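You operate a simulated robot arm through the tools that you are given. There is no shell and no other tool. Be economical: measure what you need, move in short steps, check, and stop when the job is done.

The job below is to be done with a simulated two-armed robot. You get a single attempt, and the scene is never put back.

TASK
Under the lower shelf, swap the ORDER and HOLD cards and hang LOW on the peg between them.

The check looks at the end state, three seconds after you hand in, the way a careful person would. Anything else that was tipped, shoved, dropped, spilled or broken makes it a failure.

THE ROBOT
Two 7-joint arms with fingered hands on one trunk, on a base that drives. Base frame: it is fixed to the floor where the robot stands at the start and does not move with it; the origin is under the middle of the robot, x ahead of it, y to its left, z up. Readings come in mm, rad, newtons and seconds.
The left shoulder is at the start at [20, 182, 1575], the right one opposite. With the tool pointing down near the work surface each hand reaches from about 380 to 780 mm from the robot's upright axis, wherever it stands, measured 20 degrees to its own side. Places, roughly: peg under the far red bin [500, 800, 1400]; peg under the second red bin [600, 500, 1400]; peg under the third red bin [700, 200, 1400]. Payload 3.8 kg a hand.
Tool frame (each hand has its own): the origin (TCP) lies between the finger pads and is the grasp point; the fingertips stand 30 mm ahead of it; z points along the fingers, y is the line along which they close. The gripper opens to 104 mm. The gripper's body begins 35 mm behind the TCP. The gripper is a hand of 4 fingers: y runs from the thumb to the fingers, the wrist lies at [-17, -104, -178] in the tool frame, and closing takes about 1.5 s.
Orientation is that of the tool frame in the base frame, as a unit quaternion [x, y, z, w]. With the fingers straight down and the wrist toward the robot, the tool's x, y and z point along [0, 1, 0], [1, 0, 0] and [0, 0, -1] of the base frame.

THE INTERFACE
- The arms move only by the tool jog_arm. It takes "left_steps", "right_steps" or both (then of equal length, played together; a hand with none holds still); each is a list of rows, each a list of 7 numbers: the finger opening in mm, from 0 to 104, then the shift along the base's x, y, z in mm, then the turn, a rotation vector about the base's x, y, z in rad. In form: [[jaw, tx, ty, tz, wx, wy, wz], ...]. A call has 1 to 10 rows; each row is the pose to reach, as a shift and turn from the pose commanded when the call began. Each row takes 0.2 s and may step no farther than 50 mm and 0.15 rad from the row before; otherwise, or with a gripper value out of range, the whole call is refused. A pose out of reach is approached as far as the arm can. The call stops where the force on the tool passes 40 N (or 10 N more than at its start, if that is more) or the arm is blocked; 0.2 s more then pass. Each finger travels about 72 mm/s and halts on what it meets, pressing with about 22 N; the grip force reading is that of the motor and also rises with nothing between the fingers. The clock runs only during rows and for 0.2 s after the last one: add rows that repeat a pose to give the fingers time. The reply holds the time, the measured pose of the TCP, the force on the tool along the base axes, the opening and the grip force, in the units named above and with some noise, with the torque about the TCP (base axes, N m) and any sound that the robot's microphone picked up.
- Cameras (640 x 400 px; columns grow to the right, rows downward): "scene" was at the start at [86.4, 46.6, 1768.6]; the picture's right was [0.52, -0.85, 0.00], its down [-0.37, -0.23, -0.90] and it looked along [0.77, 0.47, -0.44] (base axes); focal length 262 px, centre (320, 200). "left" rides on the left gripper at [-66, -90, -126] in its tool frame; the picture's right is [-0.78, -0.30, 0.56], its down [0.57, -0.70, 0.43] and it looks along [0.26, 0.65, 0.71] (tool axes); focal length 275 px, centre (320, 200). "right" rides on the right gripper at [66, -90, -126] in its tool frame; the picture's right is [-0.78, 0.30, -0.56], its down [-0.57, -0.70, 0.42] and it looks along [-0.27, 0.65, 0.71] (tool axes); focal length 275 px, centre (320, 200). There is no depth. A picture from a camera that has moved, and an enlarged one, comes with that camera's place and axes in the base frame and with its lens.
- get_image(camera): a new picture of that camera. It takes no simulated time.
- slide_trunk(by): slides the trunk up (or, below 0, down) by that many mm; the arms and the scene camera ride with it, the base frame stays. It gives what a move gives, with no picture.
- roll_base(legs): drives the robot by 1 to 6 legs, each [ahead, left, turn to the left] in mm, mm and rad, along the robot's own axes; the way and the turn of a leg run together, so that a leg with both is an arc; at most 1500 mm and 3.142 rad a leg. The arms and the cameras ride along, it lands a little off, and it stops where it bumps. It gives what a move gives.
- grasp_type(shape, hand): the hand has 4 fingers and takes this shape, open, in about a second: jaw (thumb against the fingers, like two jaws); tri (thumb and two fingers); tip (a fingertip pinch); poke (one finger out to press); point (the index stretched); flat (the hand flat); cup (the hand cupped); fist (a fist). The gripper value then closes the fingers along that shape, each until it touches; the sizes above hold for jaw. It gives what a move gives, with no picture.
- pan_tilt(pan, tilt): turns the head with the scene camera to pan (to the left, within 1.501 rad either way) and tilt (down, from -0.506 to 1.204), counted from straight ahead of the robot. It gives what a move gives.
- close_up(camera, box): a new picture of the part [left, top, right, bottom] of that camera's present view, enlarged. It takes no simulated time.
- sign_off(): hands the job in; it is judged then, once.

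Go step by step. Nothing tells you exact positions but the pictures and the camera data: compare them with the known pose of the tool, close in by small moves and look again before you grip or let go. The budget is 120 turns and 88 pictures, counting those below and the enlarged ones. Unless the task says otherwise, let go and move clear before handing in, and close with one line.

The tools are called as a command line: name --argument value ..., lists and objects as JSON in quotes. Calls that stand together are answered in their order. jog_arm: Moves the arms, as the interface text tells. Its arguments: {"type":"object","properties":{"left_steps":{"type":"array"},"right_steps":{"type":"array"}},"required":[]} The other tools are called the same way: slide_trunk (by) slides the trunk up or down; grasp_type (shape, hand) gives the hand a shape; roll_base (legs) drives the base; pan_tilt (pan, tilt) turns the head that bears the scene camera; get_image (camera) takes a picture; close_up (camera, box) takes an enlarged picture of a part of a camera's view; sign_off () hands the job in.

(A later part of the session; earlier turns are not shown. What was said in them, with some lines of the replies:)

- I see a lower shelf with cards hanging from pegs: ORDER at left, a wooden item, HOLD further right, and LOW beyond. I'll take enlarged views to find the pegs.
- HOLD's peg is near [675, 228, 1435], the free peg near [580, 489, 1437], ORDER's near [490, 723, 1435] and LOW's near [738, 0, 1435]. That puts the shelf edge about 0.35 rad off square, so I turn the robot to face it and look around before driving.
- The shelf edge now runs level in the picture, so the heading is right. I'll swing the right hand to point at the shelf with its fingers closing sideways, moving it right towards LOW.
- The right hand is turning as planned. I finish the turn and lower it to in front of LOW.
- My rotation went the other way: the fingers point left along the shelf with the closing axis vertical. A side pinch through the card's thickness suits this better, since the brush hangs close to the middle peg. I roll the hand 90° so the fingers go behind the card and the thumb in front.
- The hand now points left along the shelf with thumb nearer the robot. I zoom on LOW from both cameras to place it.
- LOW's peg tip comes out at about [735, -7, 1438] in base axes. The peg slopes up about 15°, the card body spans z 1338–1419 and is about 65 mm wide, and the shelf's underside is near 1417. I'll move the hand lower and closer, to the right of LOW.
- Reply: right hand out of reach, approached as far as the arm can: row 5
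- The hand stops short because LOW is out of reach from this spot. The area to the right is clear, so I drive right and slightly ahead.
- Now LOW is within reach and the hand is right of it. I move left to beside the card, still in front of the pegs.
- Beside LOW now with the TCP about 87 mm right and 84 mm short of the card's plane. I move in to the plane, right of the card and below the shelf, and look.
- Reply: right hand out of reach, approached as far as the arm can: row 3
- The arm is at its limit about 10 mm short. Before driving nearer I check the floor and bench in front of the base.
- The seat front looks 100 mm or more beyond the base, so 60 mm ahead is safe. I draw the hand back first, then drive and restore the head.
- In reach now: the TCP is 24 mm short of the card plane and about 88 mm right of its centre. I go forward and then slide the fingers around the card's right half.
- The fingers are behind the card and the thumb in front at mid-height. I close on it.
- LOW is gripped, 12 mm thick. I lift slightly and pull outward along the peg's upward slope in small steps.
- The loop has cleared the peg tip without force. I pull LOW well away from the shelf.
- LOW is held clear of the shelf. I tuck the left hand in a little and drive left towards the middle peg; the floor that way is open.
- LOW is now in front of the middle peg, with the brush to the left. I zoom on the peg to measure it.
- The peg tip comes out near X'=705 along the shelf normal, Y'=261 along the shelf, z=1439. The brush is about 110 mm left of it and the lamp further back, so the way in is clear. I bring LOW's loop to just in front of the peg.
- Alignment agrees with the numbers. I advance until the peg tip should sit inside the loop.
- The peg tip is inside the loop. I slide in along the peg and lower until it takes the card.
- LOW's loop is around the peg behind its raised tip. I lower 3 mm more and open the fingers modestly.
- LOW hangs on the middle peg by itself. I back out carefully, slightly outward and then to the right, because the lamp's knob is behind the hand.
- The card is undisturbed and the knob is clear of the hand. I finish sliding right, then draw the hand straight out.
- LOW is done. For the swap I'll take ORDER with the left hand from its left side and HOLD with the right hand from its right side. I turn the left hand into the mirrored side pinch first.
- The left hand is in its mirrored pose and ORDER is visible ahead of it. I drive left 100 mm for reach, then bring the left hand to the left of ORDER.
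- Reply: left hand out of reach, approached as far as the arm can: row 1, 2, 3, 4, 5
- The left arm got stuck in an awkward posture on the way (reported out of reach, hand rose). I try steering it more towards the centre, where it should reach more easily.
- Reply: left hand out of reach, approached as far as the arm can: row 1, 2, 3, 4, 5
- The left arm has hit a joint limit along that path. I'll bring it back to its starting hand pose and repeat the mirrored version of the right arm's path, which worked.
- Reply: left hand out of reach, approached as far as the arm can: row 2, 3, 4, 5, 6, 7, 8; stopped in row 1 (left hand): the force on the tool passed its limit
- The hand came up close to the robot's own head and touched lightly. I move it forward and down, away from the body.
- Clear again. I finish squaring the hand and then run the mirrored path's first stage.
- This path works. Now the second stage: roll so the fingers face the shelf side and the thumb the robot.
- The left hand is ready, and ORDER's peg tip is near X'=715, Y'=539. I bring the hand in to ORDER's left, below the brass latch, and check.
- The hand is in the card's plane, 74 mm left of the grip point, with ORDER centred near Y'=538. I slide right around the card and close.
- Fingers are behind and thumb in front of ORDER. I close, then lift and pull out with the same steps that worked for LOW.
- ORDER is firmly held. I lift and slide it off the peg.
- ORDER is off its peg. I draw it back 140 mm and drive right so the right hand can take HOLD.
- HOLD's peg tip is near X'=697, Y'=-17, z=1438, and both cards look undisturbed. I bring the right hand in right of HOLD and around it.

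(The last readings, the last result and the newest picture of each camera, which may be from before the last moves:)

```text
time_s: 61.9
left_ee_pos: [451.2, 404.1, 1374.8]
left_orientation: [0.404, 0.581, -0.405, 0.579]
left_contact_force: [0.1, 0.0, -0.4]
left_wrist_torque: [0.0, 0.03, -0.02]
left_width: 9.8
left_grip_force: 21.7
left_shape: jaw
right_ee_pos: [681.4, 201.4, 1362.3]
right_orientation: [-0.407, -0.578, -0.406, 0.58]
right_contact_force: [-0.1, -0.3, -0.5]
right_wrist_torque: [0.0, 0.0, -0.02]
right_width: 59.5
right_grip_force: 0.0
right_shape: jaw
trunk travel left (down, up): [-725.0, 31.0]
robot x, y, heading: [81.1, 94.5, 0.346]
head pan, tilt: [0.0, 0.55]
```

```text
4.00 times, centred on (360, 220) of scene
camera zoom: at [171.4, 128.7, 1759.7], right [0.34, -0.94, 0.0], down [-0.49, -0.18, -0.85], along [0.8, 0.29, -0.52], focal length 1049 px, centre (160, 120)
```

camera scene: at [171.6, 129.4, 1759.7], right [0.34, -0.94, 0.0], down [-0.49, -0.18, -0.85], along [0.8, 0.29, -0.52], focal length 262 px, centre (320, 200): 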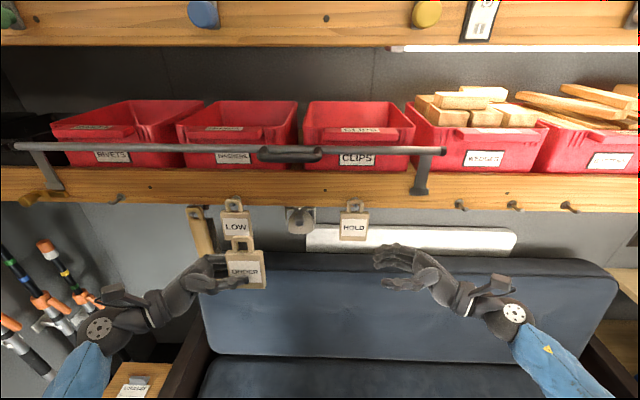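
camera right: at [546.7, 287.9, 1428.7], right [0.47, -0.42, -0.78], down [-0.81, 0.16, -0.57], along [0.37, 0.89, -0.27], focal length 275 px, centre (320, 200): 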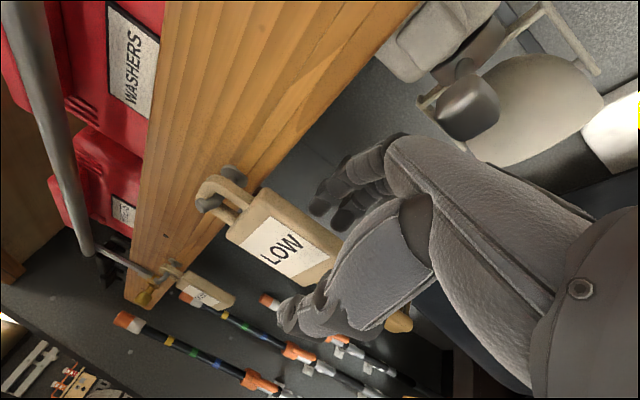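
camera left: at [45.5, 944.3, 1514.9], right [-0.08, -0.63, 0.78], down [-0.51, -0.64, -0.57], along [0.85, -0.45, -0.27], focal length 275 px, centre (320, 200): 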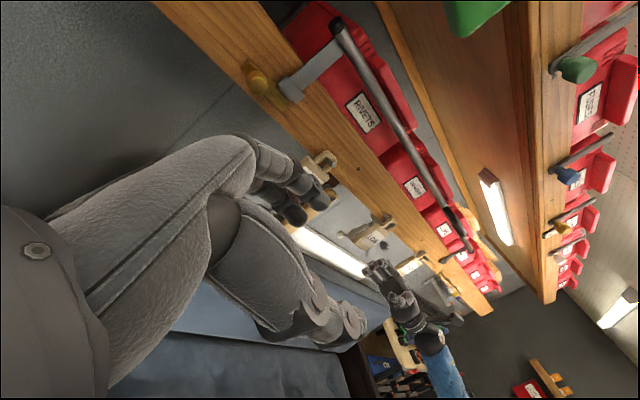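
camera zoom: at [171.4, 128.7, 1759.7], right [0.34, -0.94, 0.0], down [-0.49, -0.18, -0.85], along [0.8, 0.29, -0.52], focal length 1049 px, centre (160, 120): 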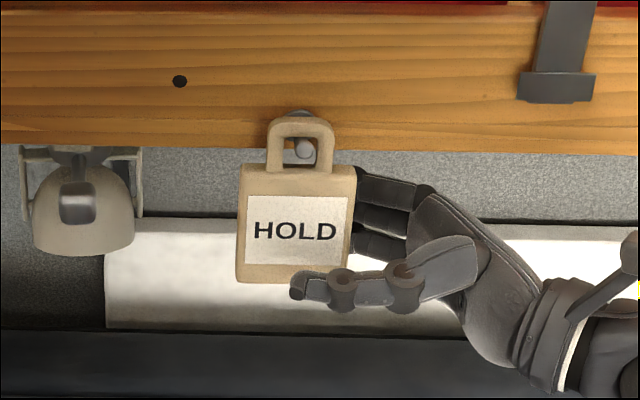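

Placement matches the earlier good grips. I close and, if the grip reads about 11 mm, pull it off the same way.

jog_arm --right_steps '[[5, 0, 0, 0, 0, 0, 0], [5, 0, 0, 0, 0, 0, 0], [5, 0, 0, 0, 0, 0, 0], [5, 0, 0, 0, 0, 0, 0], [5, 0, 0, 0, 0, 0, 0], [5, 0, 0, 0, 0, 0, 0]]'

close_up --camera "scene" --box '[280, 170, 440, 270]'

```text
time_s: 63.3
left_ee_pos: [451.0, 403.9, 1376.0]
left_orientation: [0.403, 0.581, -0.406, 0.579]
left_contact_force: [0.6, -0.5, -0.4]
left_wrist_torque: [0.0, 0.01, 0.01]
left_width: 10.2
left_grip_force: 22.1
left_shape: jaw
right_ee_pos: [681.7, 203.2, 1362.9]
right_orientation: [-0.407, -0.578, -0.406, 0.579]
right_contact_force: [-0.6, 0.1, 0.1]
right_wrist_torque: [0.02, 0.0, 0.02]
right_width: 10.1
right_grip_force: 22.2
right_shape: jaw
trunk travel left (down, up): [-725.0, 31.0]
robot x, y, heading: [79.9, 96.5, 0.346]
head pan, tilt: [0.0, 0.55]
```

```text
4.00 times, centred on (360, 220) of scene
camera zoom: at [171.6, 129.3, 1759.7], right [0.34, -0.94, 0.0], down [-0.49, -0.18, -0.85], along [0.8, 0.29, -0.52], focal length 1049 px, centre (160, 120)
```

zoom: 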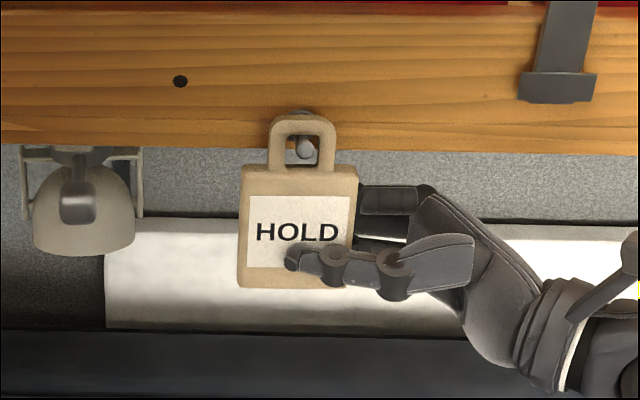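

HOLD is gripped. I lift, slide it off and draw it back and to the right, leaving room for the left hand.

jog_arm --right_steps '[[5, 0, 0, 6, 0, 0, 0], [5, -7.5, -2.7, 9, 0, 0, 0], [5, -15, -5.5, 11, 0, 0, 0], [5, -22.6, -8.2, 12, 0, 0, 0], [5, -30, -11, 12, 0, 0, 0]]'

close_up --camera "scene" --box '[280, 170, 440, 270]'

```text
time_s: 64.5
left_ee_pos: [449.9, 403.5, 1376.1]
left_orientation: [0.405, 0.58, -0.405, 0.58]
left_contact_force: [0.4, -0.3, 0.3]
left_wrist_torque: [0.0, 0.0, -0.02]
left_width: 10.1
left_grip_force: 22.6
left_shape: jaw
right_ee_pos: [651.9, 192.2, 1374.7]
right_orientation: [-0.407, -0.578, -0.405, 0.58]
right_contact_force: [-0.6, 0.1, -0.4]
right_wrist_torque: [0.01, 0.0, 0.01]
right_width: 10.0
right_grip_force: 22.3
right_shape: jaw
trunk travel left (down, up): [-725.0, 31.0]
robot x, y, heading: [82.0, 97.2, 0.341]
head pan, tilt: [0.0, 0.55]
```

```text
4.00 times, centred on (360, 220) of scene
camera zoom: at [171.4, 128.9, 1759.7], right [0.34, -0.94, 0.0], down [-0.49, -0.18, -0.85], along [0.8, 0.29, -0.52], focal length 1049 px, centre (160, 120)
```

zoom: 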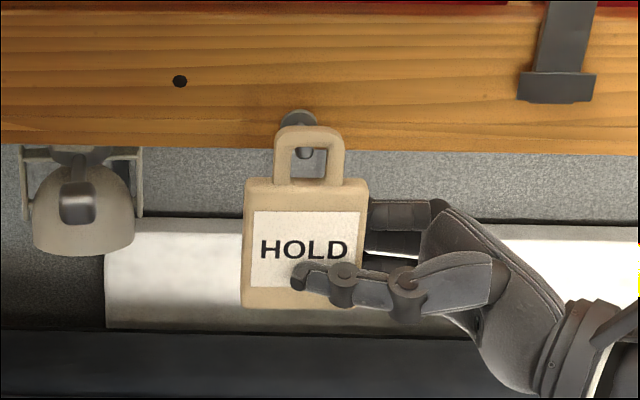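

HOLD is free. I draw it back, then drive right about 110 mm so the left hand faces HOLD's empty peg.

jog_arm --right_steps '[[5, -37.6, -13.7, 0, 0, 0, 0], [5, -75, -27.3, 0, 0, 0, 0], [5, -103.4, -37.6, 0, 0, 0, 0], [5, -90, -75, 0, 0, 0, 0]]'

roll_base --legs '[[0, -110, 0]]'

jog_arm --left_steps '[[5, 30, -7, 0, 0, 0, 0], [5, 60, -25, 0, 0, 0, 0], [5, 85, -55, 0, 0, 0, 0]]'

close_up --camera "scene" --box '[200, 150, 440, 300]'

close_up --camera "left" --box '[240, 40, 480, 190]'

```text
time_s: 65.5
left_ee_pos: [450.7, 401.8, 1375.7]
left_orientation: [0.404, 0.581, -0.405, 0.578]
left_contact_force: [0.1, 0.2, 0.4]
left_wrist_torque: [0.04, 0.0, 0.01]
left_width: 10.4
left_grip_force: 22.0
left_shape: jaw
right_ee_pos: [561.0, 117.1, 1373.7]
right_orientation: [-0.407, -0.578, -0.404, 0.58]
right_contact_force: [0.7, 0.1, -0.4]
right_wrist_torque: [0.02, -0.01, -0.02]
right_width: 10.0
right_grip_force: 21.7
right_shape: jaw
trunk travel left (down, up): [-725.0, 31.0]
robot x, y, heading: [77.0, 96.9, 0.345]
head pan, tilt: [0.0, 0.55]
```

```text
time_s: 66.7
left_ee_pos: [488.1, 300.3, 1376.6]
left_orientation: [0.403, 0.58, -0.406, 0.58]
left_contact_force: [-0.3, -0.2, 0.3]
left_wrist_torque: [-0.01, -0.01, -0.03]
left_width: 10.2
left_grip_force: 21.9
left_shape: jaw
right_ee_pos: [600.6, 15.1, 1374.6]
right_orientation: [-0.406, -0.578, -0.405, 0.58]
right_contact_force: [0.4, -0.2, -0.7]
right_wrist_torque: [-0.05, -0.01, 0.0]
right_width: 10.2
right_grip_force: 22.2
right_shape: jaw
trunk travel left (down, up): [-725.0, 31.0]
robot x, y, heading: [119.7, -10.1, 0.349]
head pan, tilt: [0.0, 0.55]
```

```text
time_s: 67.5
left_ee_pos: [575.4, 242.6, 1377.9]
left_orientation: [0.404, 0.581, -0.406, 0.578]
left_contact_force: [0.2, 0.1, -0.8]
left_wrist_torque: [0.0, 0.0, 0.0]
left_width: 10.2
left_grip_force: 21.5
left_shape: jaw
right_ee_pos: [598.9, 12.9, 1374.4]
right_orientation: [-0.406, -0.578, -0.405, 0.58]
right_contact_force: [0.3, -0.1, -0.6]
right_wrist_torque: [-0.03, 0.0, -0.05]
right_width: 9.9
right_grip_force: 21.8
right_shape: jaw
trunk travel left (down, up): [-725.0, 31.0]
robot x, y, heading: [114.0, -4.9, 0.349]
head pan, tilt: [0.0, 0.55]
```

```text
2.67 times, centred on (320, 225) of scene
camera zoom: at [210.1, 23.5, 1759.7], right [0.34, -0.94, 0.0], down [-0.49, -0.18, -0.85], along [0.8, 0.29, -0.52], focal length 699 px, centre (320, 133)
```

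zoom: 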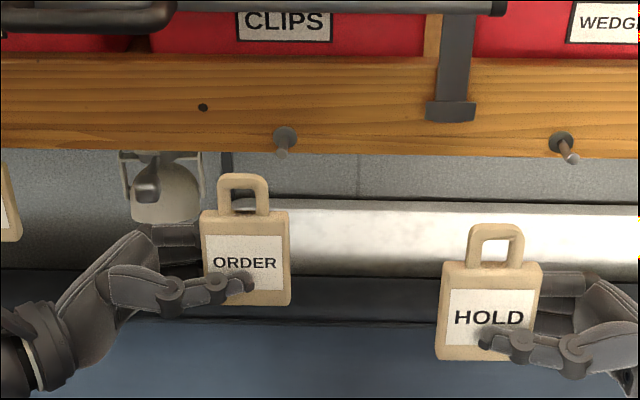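

```text
2.67 times, centred on (360, 115) of left
camera zoom: at [449.4, 329.1, 1443.3], right [-0.08, -0.62, 0.78], down [-0.51, -0.64, -0.57], along [0.85, -0.45, -0.27], focal length 734 px, centre (213, 427)
```

zoom: 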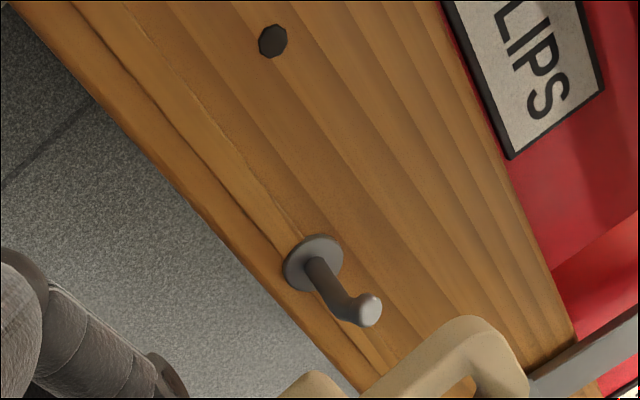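

ORDER hangs straight in the left hand in front of the empty peg. I align sideways and advance until the peg tip should be in the loop.

jog_arm --left_steps '[[5, 23.4, -3.9, 0, 0, 0, 0], [5, 46.7, -7.7, 0, 0, 0, 0], [5, 56.5, -4.1, 0, 0, 0, 0], [5, 66.4, -0.5, 0, 0, 0, 0]]'

close_up --camera "scene" --box '[265, 175, 345, 225]'

close_up --camera "left" --box '[300, 80, 460, 180]'

```text
time_s: 68.5
left_ee_pos: [641.7, 245.1, 1375.8]
left_orientation: [0.403, 0.581, -0.406, 0.578]
left_contact_force: [-0.3, 0.1, -0.3]
left_wrist_torque: [0.0, 0.01, -0.04]
left_width: 10.2
left_grip_force: 21.7
left_shape: jaw
right_ee_pos: [601.0, 13.6, 1373.7]
right_orientation: [-0.407, -0.578, -0.405, 0.58]
right_contact_force: [1.0, 0.3, -1.3]
right_wrist_torque: [-0.03, 0.0, 0.0]
right_width: 10.3
right_grip_force: 21.4
right_shape: jaw
trunk travel left (down, up): [-725.0, 31.0]
robot x, y, heading: [116.1, -8.2, 0.348]
head pan, tilt: [0.0, 0.55]
```

```text
8.00 times, centred on (305, 200) of scene
camera zoom: at [210.5, 24.5, 1759.6], right [0.34, -0.94, 0.0], down [-0.49, -0.18, -0.85], along [0.8, 0.29, -0.52], focal length 2098 px, centre (440, 200)
```

zoom: 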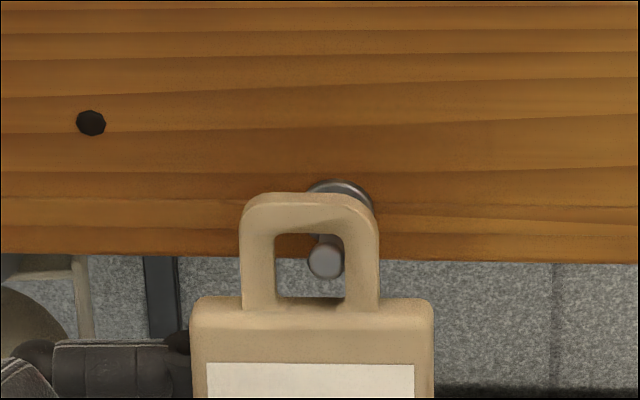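

```text
4.00 times, centred on (380, 130) of left
camera zoom: at [515.4, 330.1, 1442.7], right [-0.08, -0.62, 0.78], down [-0.51, -0.64, -0.57], along [0.85, -0.45, -0.27], focal length 1101 px, centre (80, 480)
```

zoom: 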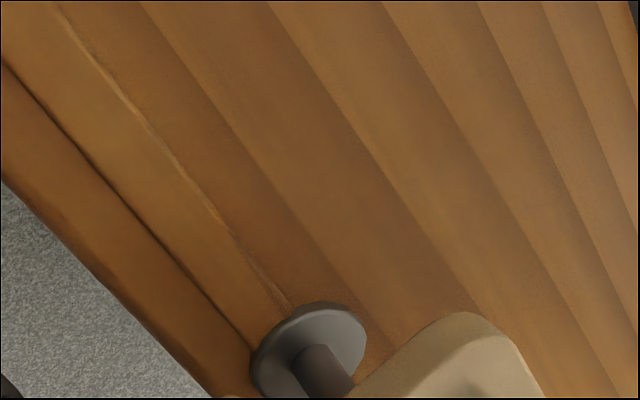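

The tip sits about 4 mm right of the loop's centre. I shift right 4 mm and up 2, slide in along the peg, and lower.

jog_arm --left_steps '[[5, 1.4, -3.8, 2, 0, 0, 0], [5, 8.9, -1.1, 1, 0, 0, 0], [5, 16.4, 1.7, -1, 0, 0, 0], [5, 24, 4.4, -3, 0, 0, 0], [5, 24, 4.4, -7, 0, 0, 0], [5, 24, 4.4, -11, 0, 0, 0]]'

close_up --camera "scene" --box '[265, 175, 345, 225]'

```text
time_s: 69.9
left_ee_pos: [664.5, 248.2, 1364.0]
left_orientation: [0.403, 0.581, -0.405, 0.58]
left_contact_force: [0.2, 0.4, -1.1]
left_wrist_torque: [0.04, 0.01, 0.01]
left_width: 10.1
left_grip_force: 22.2
left_shape: jaw
right_ee_pos: [600.7, 14.2, 1374.0]
right_orientation: [-0.407, -0.578, -0.405, 0.58]
right_contact_force: [0.7, 1.1, 0.0]
right_wrist_torque: [-0.02, 0.04, -0.02]
right_width: 10.2
right_grip_force: 22.5
right_shape: jaw
trunk travel left (down, up): [-725.0, 31.0]
robot x, y, heading: [115.2, -2.5, 0.343]
head pan, tilt: [0.0, 0.55]
```

```text
8.00 times, centred on (305, 200) of scene
camera zoom: at [209.3, 25.0, 1759.7], right [0.34, -0.94, 0.0], down [-0.49, -0.18, -0.85], along [0.8, 0.29, -0.52], focal length 2098 px, centre (440, 200)
```

zoom: 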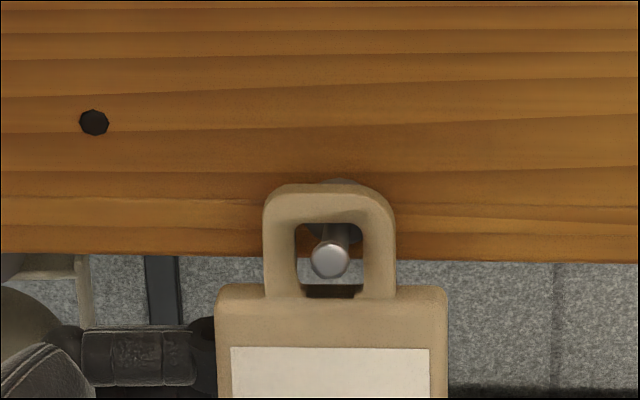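

ORDER is on the peg, centred. I lower 3 mm more and open the left fingers.

jog_arm --left_steps '[[5, 0, 0, -3, 0, 0, 0], [5, 0, 0, -3, 0, 0, 0], [20, 0, 0, -3, 0, 0, 0], [35, 0, 0, -3, 0, 0, 0], [50, 0, 0, -3, 0, 0, 0], [50, 0, 0, -3, 0, 0, 0], [50, 0, 0, -3, 0, 0, 0]]'

close_up --camera "scene" --box '[210, 160, 370, 260]'

```text
time_s: 71.5
left_ee_pos: [665.3, 248.5, 1362.3]
left_orientation: [0.404, 0.581, -0.405, 0.579]
left_contact_force: [0.7, 0.1, 0.2]
left_wrist_torque: [-0.01, 0.0, 0.02]
left_width: 49.1
left_grip_force: 0.0
left_shape: jaw
right_ee_pos: [599.6, 14.5, 1374.0]
right_orientation: [-0.407, -0.579, -0.405, 0.58]
right_contact_force: [0.4, -0.3, 0.0]
right_wrist_torque: [0.0, 0.0, -0.04]
right_width: 10.2
right_grip_force: 21.8
right_shape: jaw
trunk travel left (down, up): [-725.0, 31.0]
robot x, y, heading: [113.9, -6.3, 0.348]
head pan, tilt: [0.0, 0.55]
```

```text
4.00 times, centred on (290, 210) of scene
camera zoom: at [209.4, 24.9, 1759.7], right [0.34, -0.94, 0.0], down [-0.49, -0.18, -0.85], along [0.8, 0.29, -0.52], focal length 1049 px, centre (440, 160)
```

zoom: 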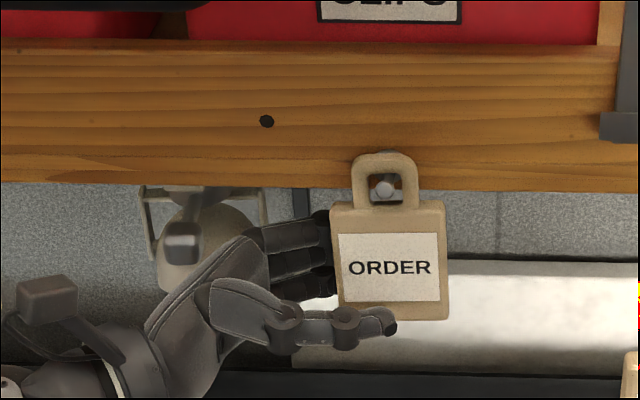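

ORDER hangs freely. I back the left hand out: slightly outward, left past the card edge, then straight out.

jog_arm --left_steps '[[50, -11.3, -4.1, 0, 0, 0, 0], [50, -20.2, 20.3, 0, 0, 0, 0], [50, -29.5, 45.8, 0, 0, 0, 0], [50, -66.7, 32, 0, 0, 0, 0], [50, -109, 16, 0, 0, 0, 0], [50, -150, 2, 0, 0, 0, 0]]'

get_image --camera "scene"

```text
time_s: 72.9
left_ee_pos: [514.0, 249.2, 1362.6]
left_orientation: [0.404, 0.581, -0.405, 0.579]
left_contact_force: [-0.1, -0.6, -0.3]
left_wrist_torque: [-0.06, 0.02, -0.01]
left_width: 49.6
left_grip_force: 0.0
left_shape: jaw
right_ee_pos: [598.8, 14.2, 1374.6]
right_orientation: [-0.406, -0.579, -0.406, 0.579]
right_contact_force: [0.1, -0.2, 0.8]
right_wrist_torque: [-0.02, 0.02, 0.02]
right_width: 10.3
right_grip_force: 22.2
right_shape: jaw
trunk travel left (down, up): [-725.0, 31.0]
robot x, y, heading: [120.1, -5.5, 0.347]
head pan, tilt: [0.0, 0.55]
```

```text
20 pictures are left
camera scene: at [207.6, 24.8, 1759.8], right [0.34, -0.94, 0.0], down [-0.49, -0.18, -0.85], along [0.8, 0.29, -0.52], focal length 262 px, centre (320, 200)
```

scene: 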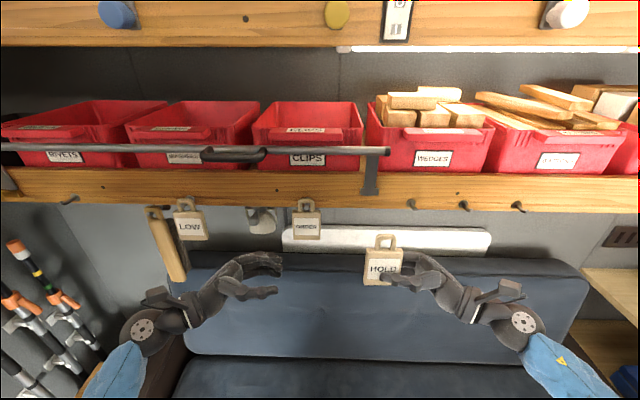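

ORDER is on HOLD's old peg and LOW in the middle. I pull the left hand further back and drive left about 600 mm with HOLD to the far peg.

jog_arm --left_steps '[[50, -34.5, -12.5, 0, 0, 0, 0], [50, -69, -25, 0, 0, 0, 0], [50, -103.4, -37.6, 0, 0, 0, 0]]'

roll_base --legs '[[0, 600, 0]]'

get_image --camera "scene"

```text
time_s: 73.7
left_ee_pos: [409.8, 212.4, 1363.8]
left_orientation: [0.403, 0.581, -0.405, 0.58]
left_contact_force: [-0.4, -0.2, -1.2]
left_wrist_torque: [0.01, 0.0, 0.02]
left_width: 49.5
left_grip_force: 0.0
left_shape: jaw
right_ee_pos: [598.7, 13.1, 1375.0]
right_orientation: [-0.407, -0.579, -0.405, 0.579]
right_contact_force: [0.1, -0.2, 0.4]
right_wrist_torque: [-0.02, 0.05, -0.01]
right_width: 10.2
right_grip_force: 22.3
right_shape: jaw
trunk travel left (down, up): [-725.0, 31.0]
robot x, y, heading: [119.3, -7.9, 0.345]
head pan, tilt: [0.0, 0.55]
```

```text
time_s: 77.0
left_ee_pos: [211.3, 773.5, 1362.7]
left_orientation: [0.406, 0.58, -0.408, 0.577]
left_contact_force: [-0.3, 0.1, 0.2]
left_wrist_torque: [0.02, 0.01, 0.01]
left_width: 49.5
left_grip_force: 0.1
left_shape: jaw
right_ee_pos: [400.3, 572.1, 1373.5]
right_orientation: [-0.41, -0.576, -0.407, 0.578]
right_contact_force: [0.2, 1.1, -0.9]
right_wrist_torque: [-0.02, 0.01, 0.0]
right_width: 10.5
right_grip_force: 21.8
right_shape: jaw
trunk travel left (down, up): [-725.0, 31.0]
robot x, y, heading: [-83.3, 554.1, 0.338]
head pan, tilt: [0.0, 0.55]
```

```text
19 pictures are left
camera scene: at [9.3, 586.5, 1759.7], right [0.33, -0.94, 0.0], down [-0.49, -0.17, -0.85], along [0.8, 0.28, -0.52], focal length 262 px, centre (320, 200)
```

scene: 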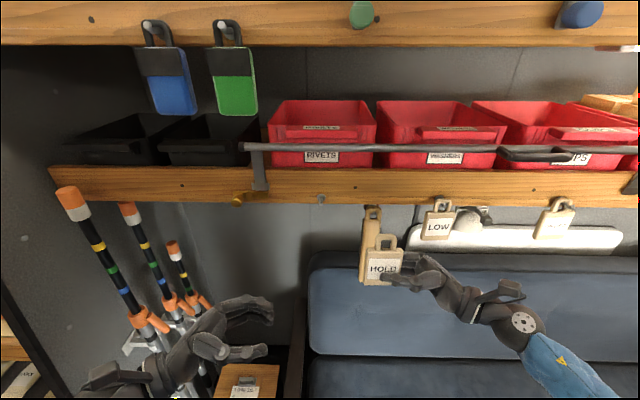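

HOLD is now near the far peg. I move it left and forward to stop just in front of that peg, then check the alignment.

jog_arm --right_steps '[[5, 13.4, 34.9, 0.5, 0, 0, 0], [5, 26.8, 69.9, 1, 0, 0, 0], [5, 40.1, 104.8, 1.5, 0, 0, 0], [5, 53.5, 139.7, 2, 0, 0, 0]]'

close_up --camera "scene" --box '[250, 170, 410, 270]'

close_up --camera "right" --box '[140, 60, 380, 210]'

```text
time_s: 78.0
left_ee_pos: [213.0, 775.2, 1362.9]
left_orientation: [0.405, 0.579, -0.408, 0.578]
left_contact_force: [0.1, 0.2, 0.0]
left_wrist_torque: [-0.02, 0.04, -0.02]
left_width: 49.7
left_grip_force: 0.1
left_shape: jaw
right_ee_pos: [453.9, 714.5, 1375.4]
right_orientation: [-0.41, -0.577, -0.407, 0.577]
right_contact_force: [0.9, 0.6, -1.7]
right_wrist_torque: [0.01, 0.01, 0.02]
right_width: 10.1
right_grip_force: 22.1
right_shape: jaw
trunk travel left (down, up): [-725.0, 31.0]
robot x, y, heading: [-85.8, 553.7, 0.338]
head pan, tilt: [0.0, 0.55]
```

```text
4.00 times, centred on (330, 220) of scene
camera zoom: at [10.3, 588.7, 1759.6], right [0.33, -0.94, 0.0], down [-0.49, -0.17, -0.85], along [0.8, 0.28, -0.52], focal length 1049 px, centre (280, 120)
```

zoom: 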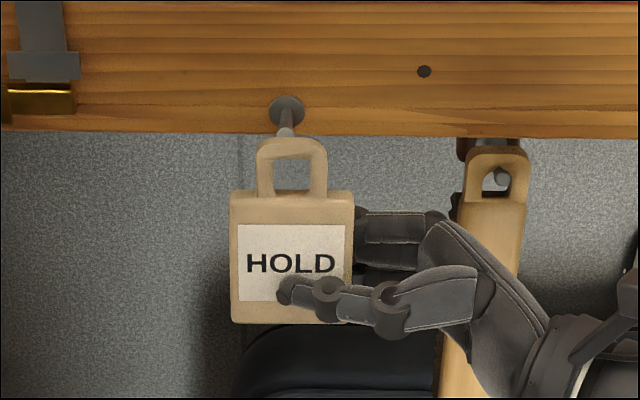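

```text
2.67 times, centred on (260, 135) of right
camera zoom: at [411.0, 566.5, 1441.2], right [0.46, -0.43, -0.78], down [-0.8, 0.17, -0.57], along [0.37, 0.89, -0.27], focal length 734 px, centre (480, 373)
```

zoom: 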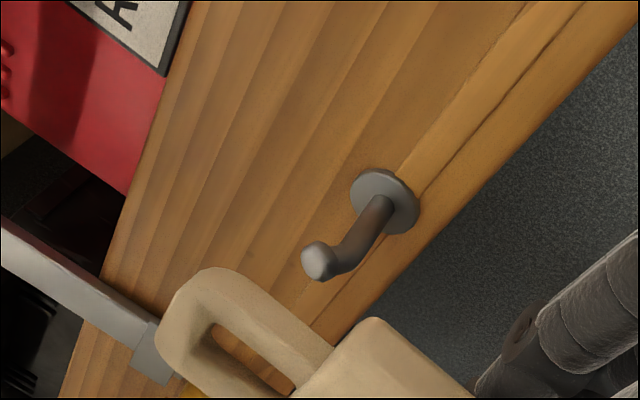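

Peg tip is about 3 mm left of the loop's centre. I correct that and advance until the tip enters the loop.

jog_arm --right_steps '[[5, 14, 8.3, 1, 0, 0, 0], [5, 29.1, 13.7, 2, 0, 0, 0]]'

close_up --camera "scene" --box '[285, 180, 365, 230]'

```text
time_s: 78.7
left_ee_pos: [213.1, 773.8, 1362.3]
left_orientation: [0.405, 0.579, -0.408, 0.578]
left_contact_force: [-0.6, 0.1, -0.2]
left_wrist_torque: [-0.01, 0.03, -0.04]
left_width: 50.0
left_grip_force: 0.0
left_shape: jaw
right_ee_pos: [484.2, 726.8, 1377.5]
right_orientation: [-0.409, -0.577, -0.407, 0.578]
right_contact_force: [-0.2, -0.3, 0.1]
right_wrist_torque: [-0.04, 0.04, 0.0]
right_width: 10.2
right_grip_force: 22.1
right_shape: jaw
trunk travel left (down, up): [-725.0, 31.0]
robot x, y, heading: [-82.1, 555.6, 0.341]
head pan, tilt: [0.0, 0.55]
```

```text
8.00 times, centred on (325, 205) of scene
camera zoom: at [10.0, 587.7, 1759.6], right [0.33, -0.94, 0.0], down [-0.49, -0.17, -0.85], along [0.8, 0.28, -0.52], focal length 2098 px, centre (280, 160)
```

zoom: 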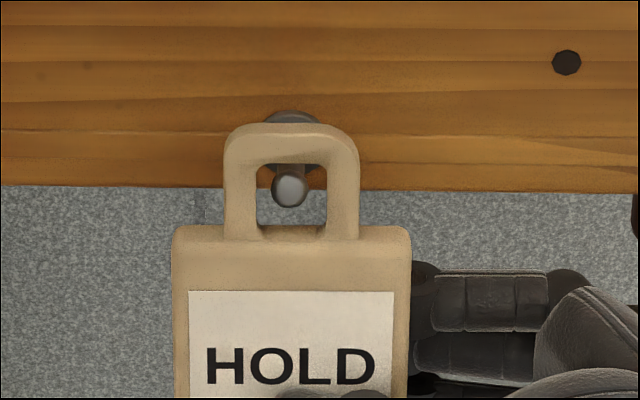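

Centred. I slide in along the peg, lower, and check before releasing.

jog_arm --right_steps '[[5, 7.5, 2.7, -1, 0, 0, 0], [5, 15, 5.5, -3, 0, 0, 0], [5, 22.6, 8.2, -5, 0, 0, 0], [5, 22.6, 8.2, -9, 0, 0, 0], [5, 22.6, 8.2, -12, 0, 0, 0]]'

close_up --camera "scene" --box '[285, 180, 365, 230]'

close_up --camera "right" --box '[160, 60, 400, 210]'

```text
time_s: 79.8
left_ee_pos: [211.7, 772.7, 1362.9]
left_orientation: [0.405, 0.579, -0.407, 0.578]
left_contact_force: [-0.2, -0.5, -0.4]
left_wrist_torque: [0.01, -0.01, 0.03]
left_width: 49.8
left_grip_force: 0.0
left_shape: jaw
right_ee_pos: [505.1, 734.7, 1366.2]
right_orientation: [-0.409, -0.577, -0.407, 0.579]
right_contact_force: [-0.5, 0.0, -0.4]
right_wrist_torque: [0.0, 0.0, 0.01]
right_width: 10.2
right_grip_force: 21.8
right_shape: jaw
trunk travel left (down, up): [-725.0, 31.0]
robot x, y, heading: [-79.3, 551.4, 0.336]
head pan, tilt: [0.0, 0.55]
```

```text
8.00 times, centred on (325, 205) of scene
camera zoom: at [9.2, 586.6, 1759.7], right [0.33, -0.94, 0.0], down [-0.49, -0.17, -0.85], along [0.8, 0.28, -0.52], focal length 2098 px, centre (280, 160)
```

zoom: 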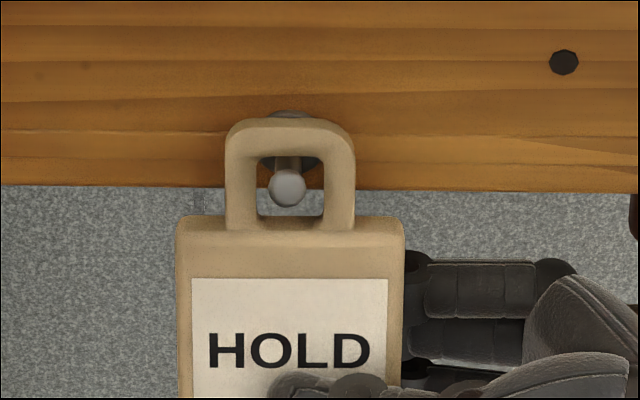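

```text
2.67 times, centred on (280, 135) of right
camera zoom: at [462.7, 586.8, 1431.9], right [0.46, -0.43, -0.78], down [-0.8, 0.17, -0.57], along [0.37, 0.89, -0.27], focal length 734 px, centre (427, 373)
```

zoom: 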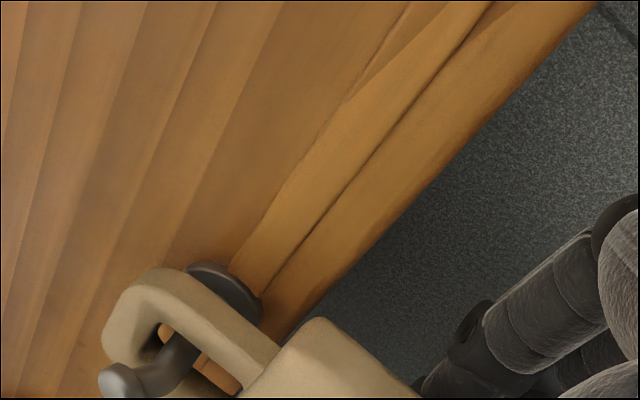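

HOLD's loop is behind the raised tip, just like LOW's was. I lower 3 mm and open the fingers a little (the brush is behind the hand).

jog_arm --right_steps '[[5, 0, 0, -3, 0, 0, 0], [5, 0, 0, -3, 0, 0, 0], [20, 0, 0, -3, 0, 0, 0], [34, 0, 0, -3, 0, 0, 0], [44, 0, 0, -3, 0, 0, 0], [44, 0, 0, -3, 0, 0, 0], [44, 0, 0, -3, 0, 0, 0]]'

close_up --camera "scene" --box '[260, 170, 420, 270]'

get_image --camera "right"

```text
time_s: 81.5
left_ee_pos: [211.2, 772.6, 1363.0]
left_orientation: [0.405, 0.579, -0.408, 0.578]
left_contact_force: [0.7, 0.0, 0.2]
left_wrist_torque: [0.02, -0.01, 0.01]
left_width: 49.9
left_grip_force: 0.0
left_shape: jaw
right_ee_pos: [505.5, 734.4, 1363.8]
right_orientation: [-0.408, -0.577, -0.407, 0.579]
right_contact_force: [-0.8, -0.1, 0.7]
right_wrist_torque: [-0.04, 0.01, -0.01]
right_width: 43.5
right_grip_force: 0.1
right_shape: jaw
trunk travel left (down, up): [-725.0, 31.0]
robot x, y, heading: [-85.4, 555.3, 0.336]
head pan, tilt: [0.0, 0.55]
```

```text
4.00 times, centred on (340, 220) of scene
camera zoom: at [9.2, 586.7, 1759.7], right [0.33, -0.94, 0.0], down [-0.49, -0.17, -0.85], along [0.8, 0.28, -0.52], focal length 1049 px, centre (240, 120)
```

zoom: 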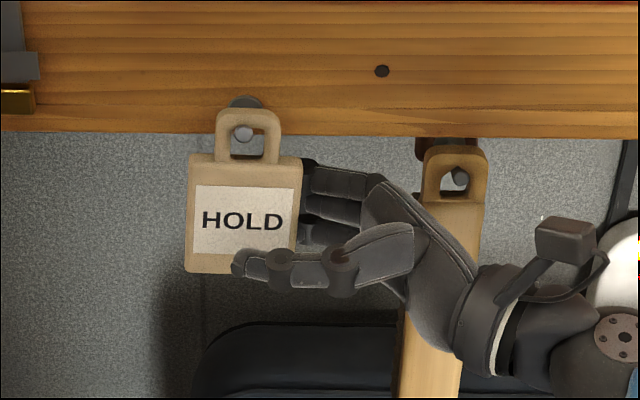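

```text
12 pictures are left
camera right: at [462.6, 587.1, 1428.9], right [0.46, -0.43, -0.78], down [-0.8, 0.17, -0.57], along [0.37, 0.89, -0.27], focal length 275 px, centre (320, 200)
```

right: 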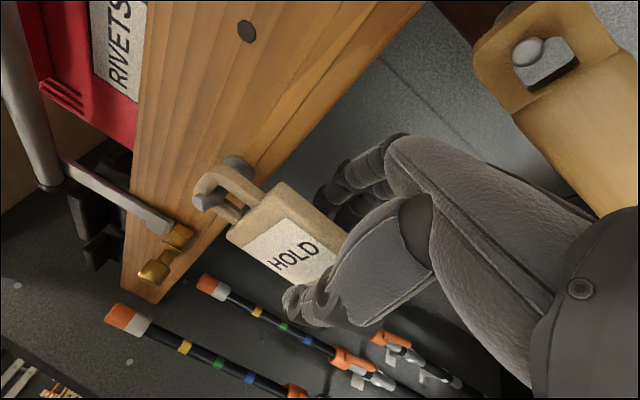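

HOLD hangs by itself. By the camera the brush handle is about 25–30 mm behind the hand's path. I ease outward 9 mm, then slide right and look.

jog_arm --right_steps '[[44, -8.5, -3.1, 0, 0, 0, 0], [44, -1, -23.8, 0, 0, 0, 0]]'

get_image --camera "right"

```text
time_s: 82.0
left_ee_pos: [211.6, 772.4, 1362.2]
left_orientation: [0.406, 0.58, -0.407, 0.577]
left_contact_force: [0.1, 0.0, 0.1]
left_wrist_torque: [0.02, 0.0, 0.01]
left_width: 49.8
left_grip_force: 0.0
left_shape: jaw
right_ee_pos: [504.4, 710.2, 1363.2]
right_orientation: [-0.41, -0.576, -0.408, 0.578]
right_contact_force: [-0.2, -1.2, -0.1]
right_wrist_torque: [-0.01, 0.01, -0.03]
right_width: 43.6
right_grip_force: 0.1
right_shape: jaw
trunk travel left (down, up): [-725.0, 31.0]
robot x, y, heading: [-81.6, 553.7, 0.339]
head pan, tilt: [0.0, 0.55]
```

```text
11 pictures are left
camera right: at [461.8, 562.7, 1428.8], right [0.46, -0.43, -0.78], down [-0.8, 0.17, -0.57], along [0.37, 0.89, -0.27], focal length 275 px, centre (320, 200)
```

right: 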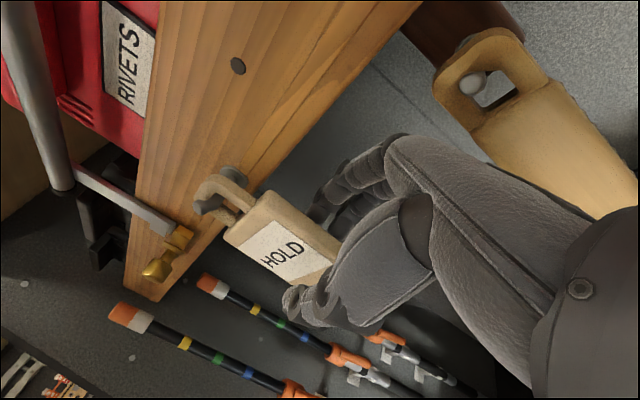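

No contact, and the brush is still. I finish sliding right and draw out.

jog_arm --right_steps '[[44, 4.8, -13.2, 0, 0, 0, 0], [44, 9.2, -25.4, 0, 0, 0, 0], [44, -22, -42.1, 0, 0, 0, 0], [44, -64, -58, 0, 0, 0, 0], [44, -102, -72, 0, 0, 0, 0], [44, -140, -86, 0, 0, 0, 0]]'

get_image --camera "scene"

```text
time_s: 83.5
left_ee_pos: [210.3, 771.3, 1363.9]
left_orientation: [0.406, 0.579, -0.408, 0.578]
left_contact_force: [-0.1, 0.0, 1.1]
left_wrist_torque: [-0.01, 0.0, 0.02]
left_width: 49.6
left_grip_force: 0.1
left_shape: jaw
right_ee_pos: [361.7, 623.1, 1363.8]
right_orientation: [-0.408, -0.577, -0.408, 0.578]
right_contact_force: [-0.1, 0.5, 0.2]
right_wrist_torque: [0.0, 0.01, -0.02]
right_width: 43.7
right_grip_force: 0.1
right_shape: jaw
trunk travel left (down, up): [-725.0, 31.0]
robot x, y, heading: [-82.8, 557.9, 0.337]
head pan, tilt: [0.0, 0.55]
```

```text
10 pictures are left
camera scene: at [7.4, 585.5, 1759.9], right [0.33, -0.94, 0.0], down [-0.49, -0.17, -0.85], along [0.8, 0.28, -0.52], focal length 262 px, centre (320, 200)
```

scene: 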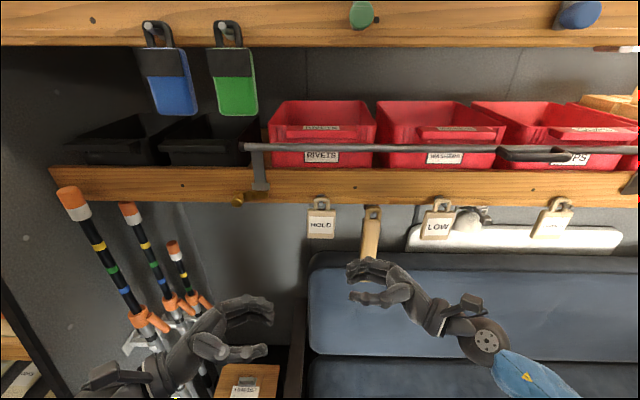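

All three cards hang on the wanted pegs and both hands are clear. One enlarged check before handing in.

close_up --camera "scene" --box '[290, 170, 610, 370]'

close_up --camera "scene" --box '[410, 180, 600, 255]'

```text
2.00 times, centred on (450, 270) of scene
camera zoom: at [7.4, 585.5, 1759.9], right [0.33, -0.94, 0.0], down [-0.49, -0.17, -0.85], along [0.8, 0.28, -0.52], focal length 524 px, centre (60, 60)
```

zoom: 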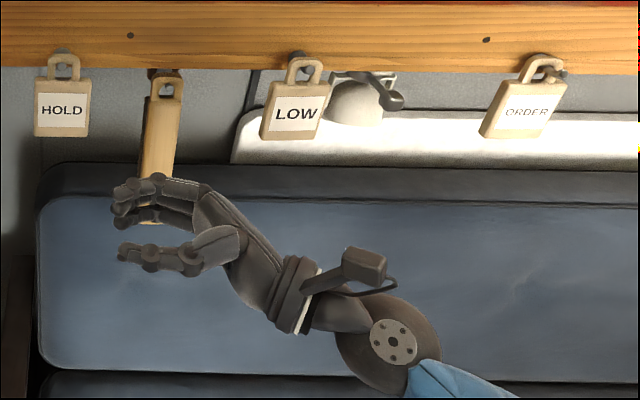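

```text
3.37 times, centred on (505, 218) of scene
camera zoom: at [7.4, 585.5, 1759.9], right [0.33, -0.94, 0.0], down [-0.49, -0.17, -0.85], along [0.8, 0.28, -0.52], focal length 883 px, centre (-303, 141)
```

zoom: 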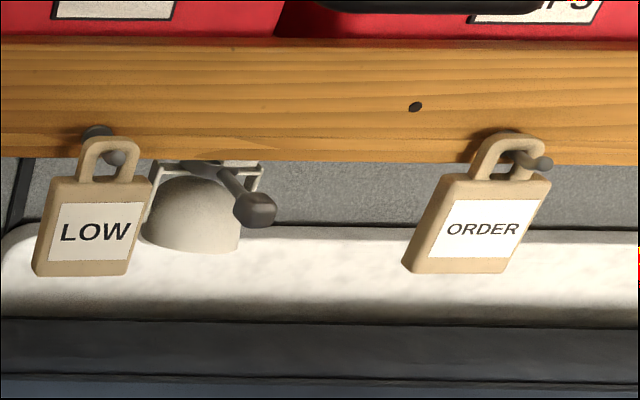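

HOLD, LOW and ORDER hang in that order from left to right, with the brush and lamp undisturbed. I hand in.

sign_off

```text
The job is handed in.
```

ORDER and HOLD have swapped pegs, LOW hangs on the peg between them, and both hands are clear.
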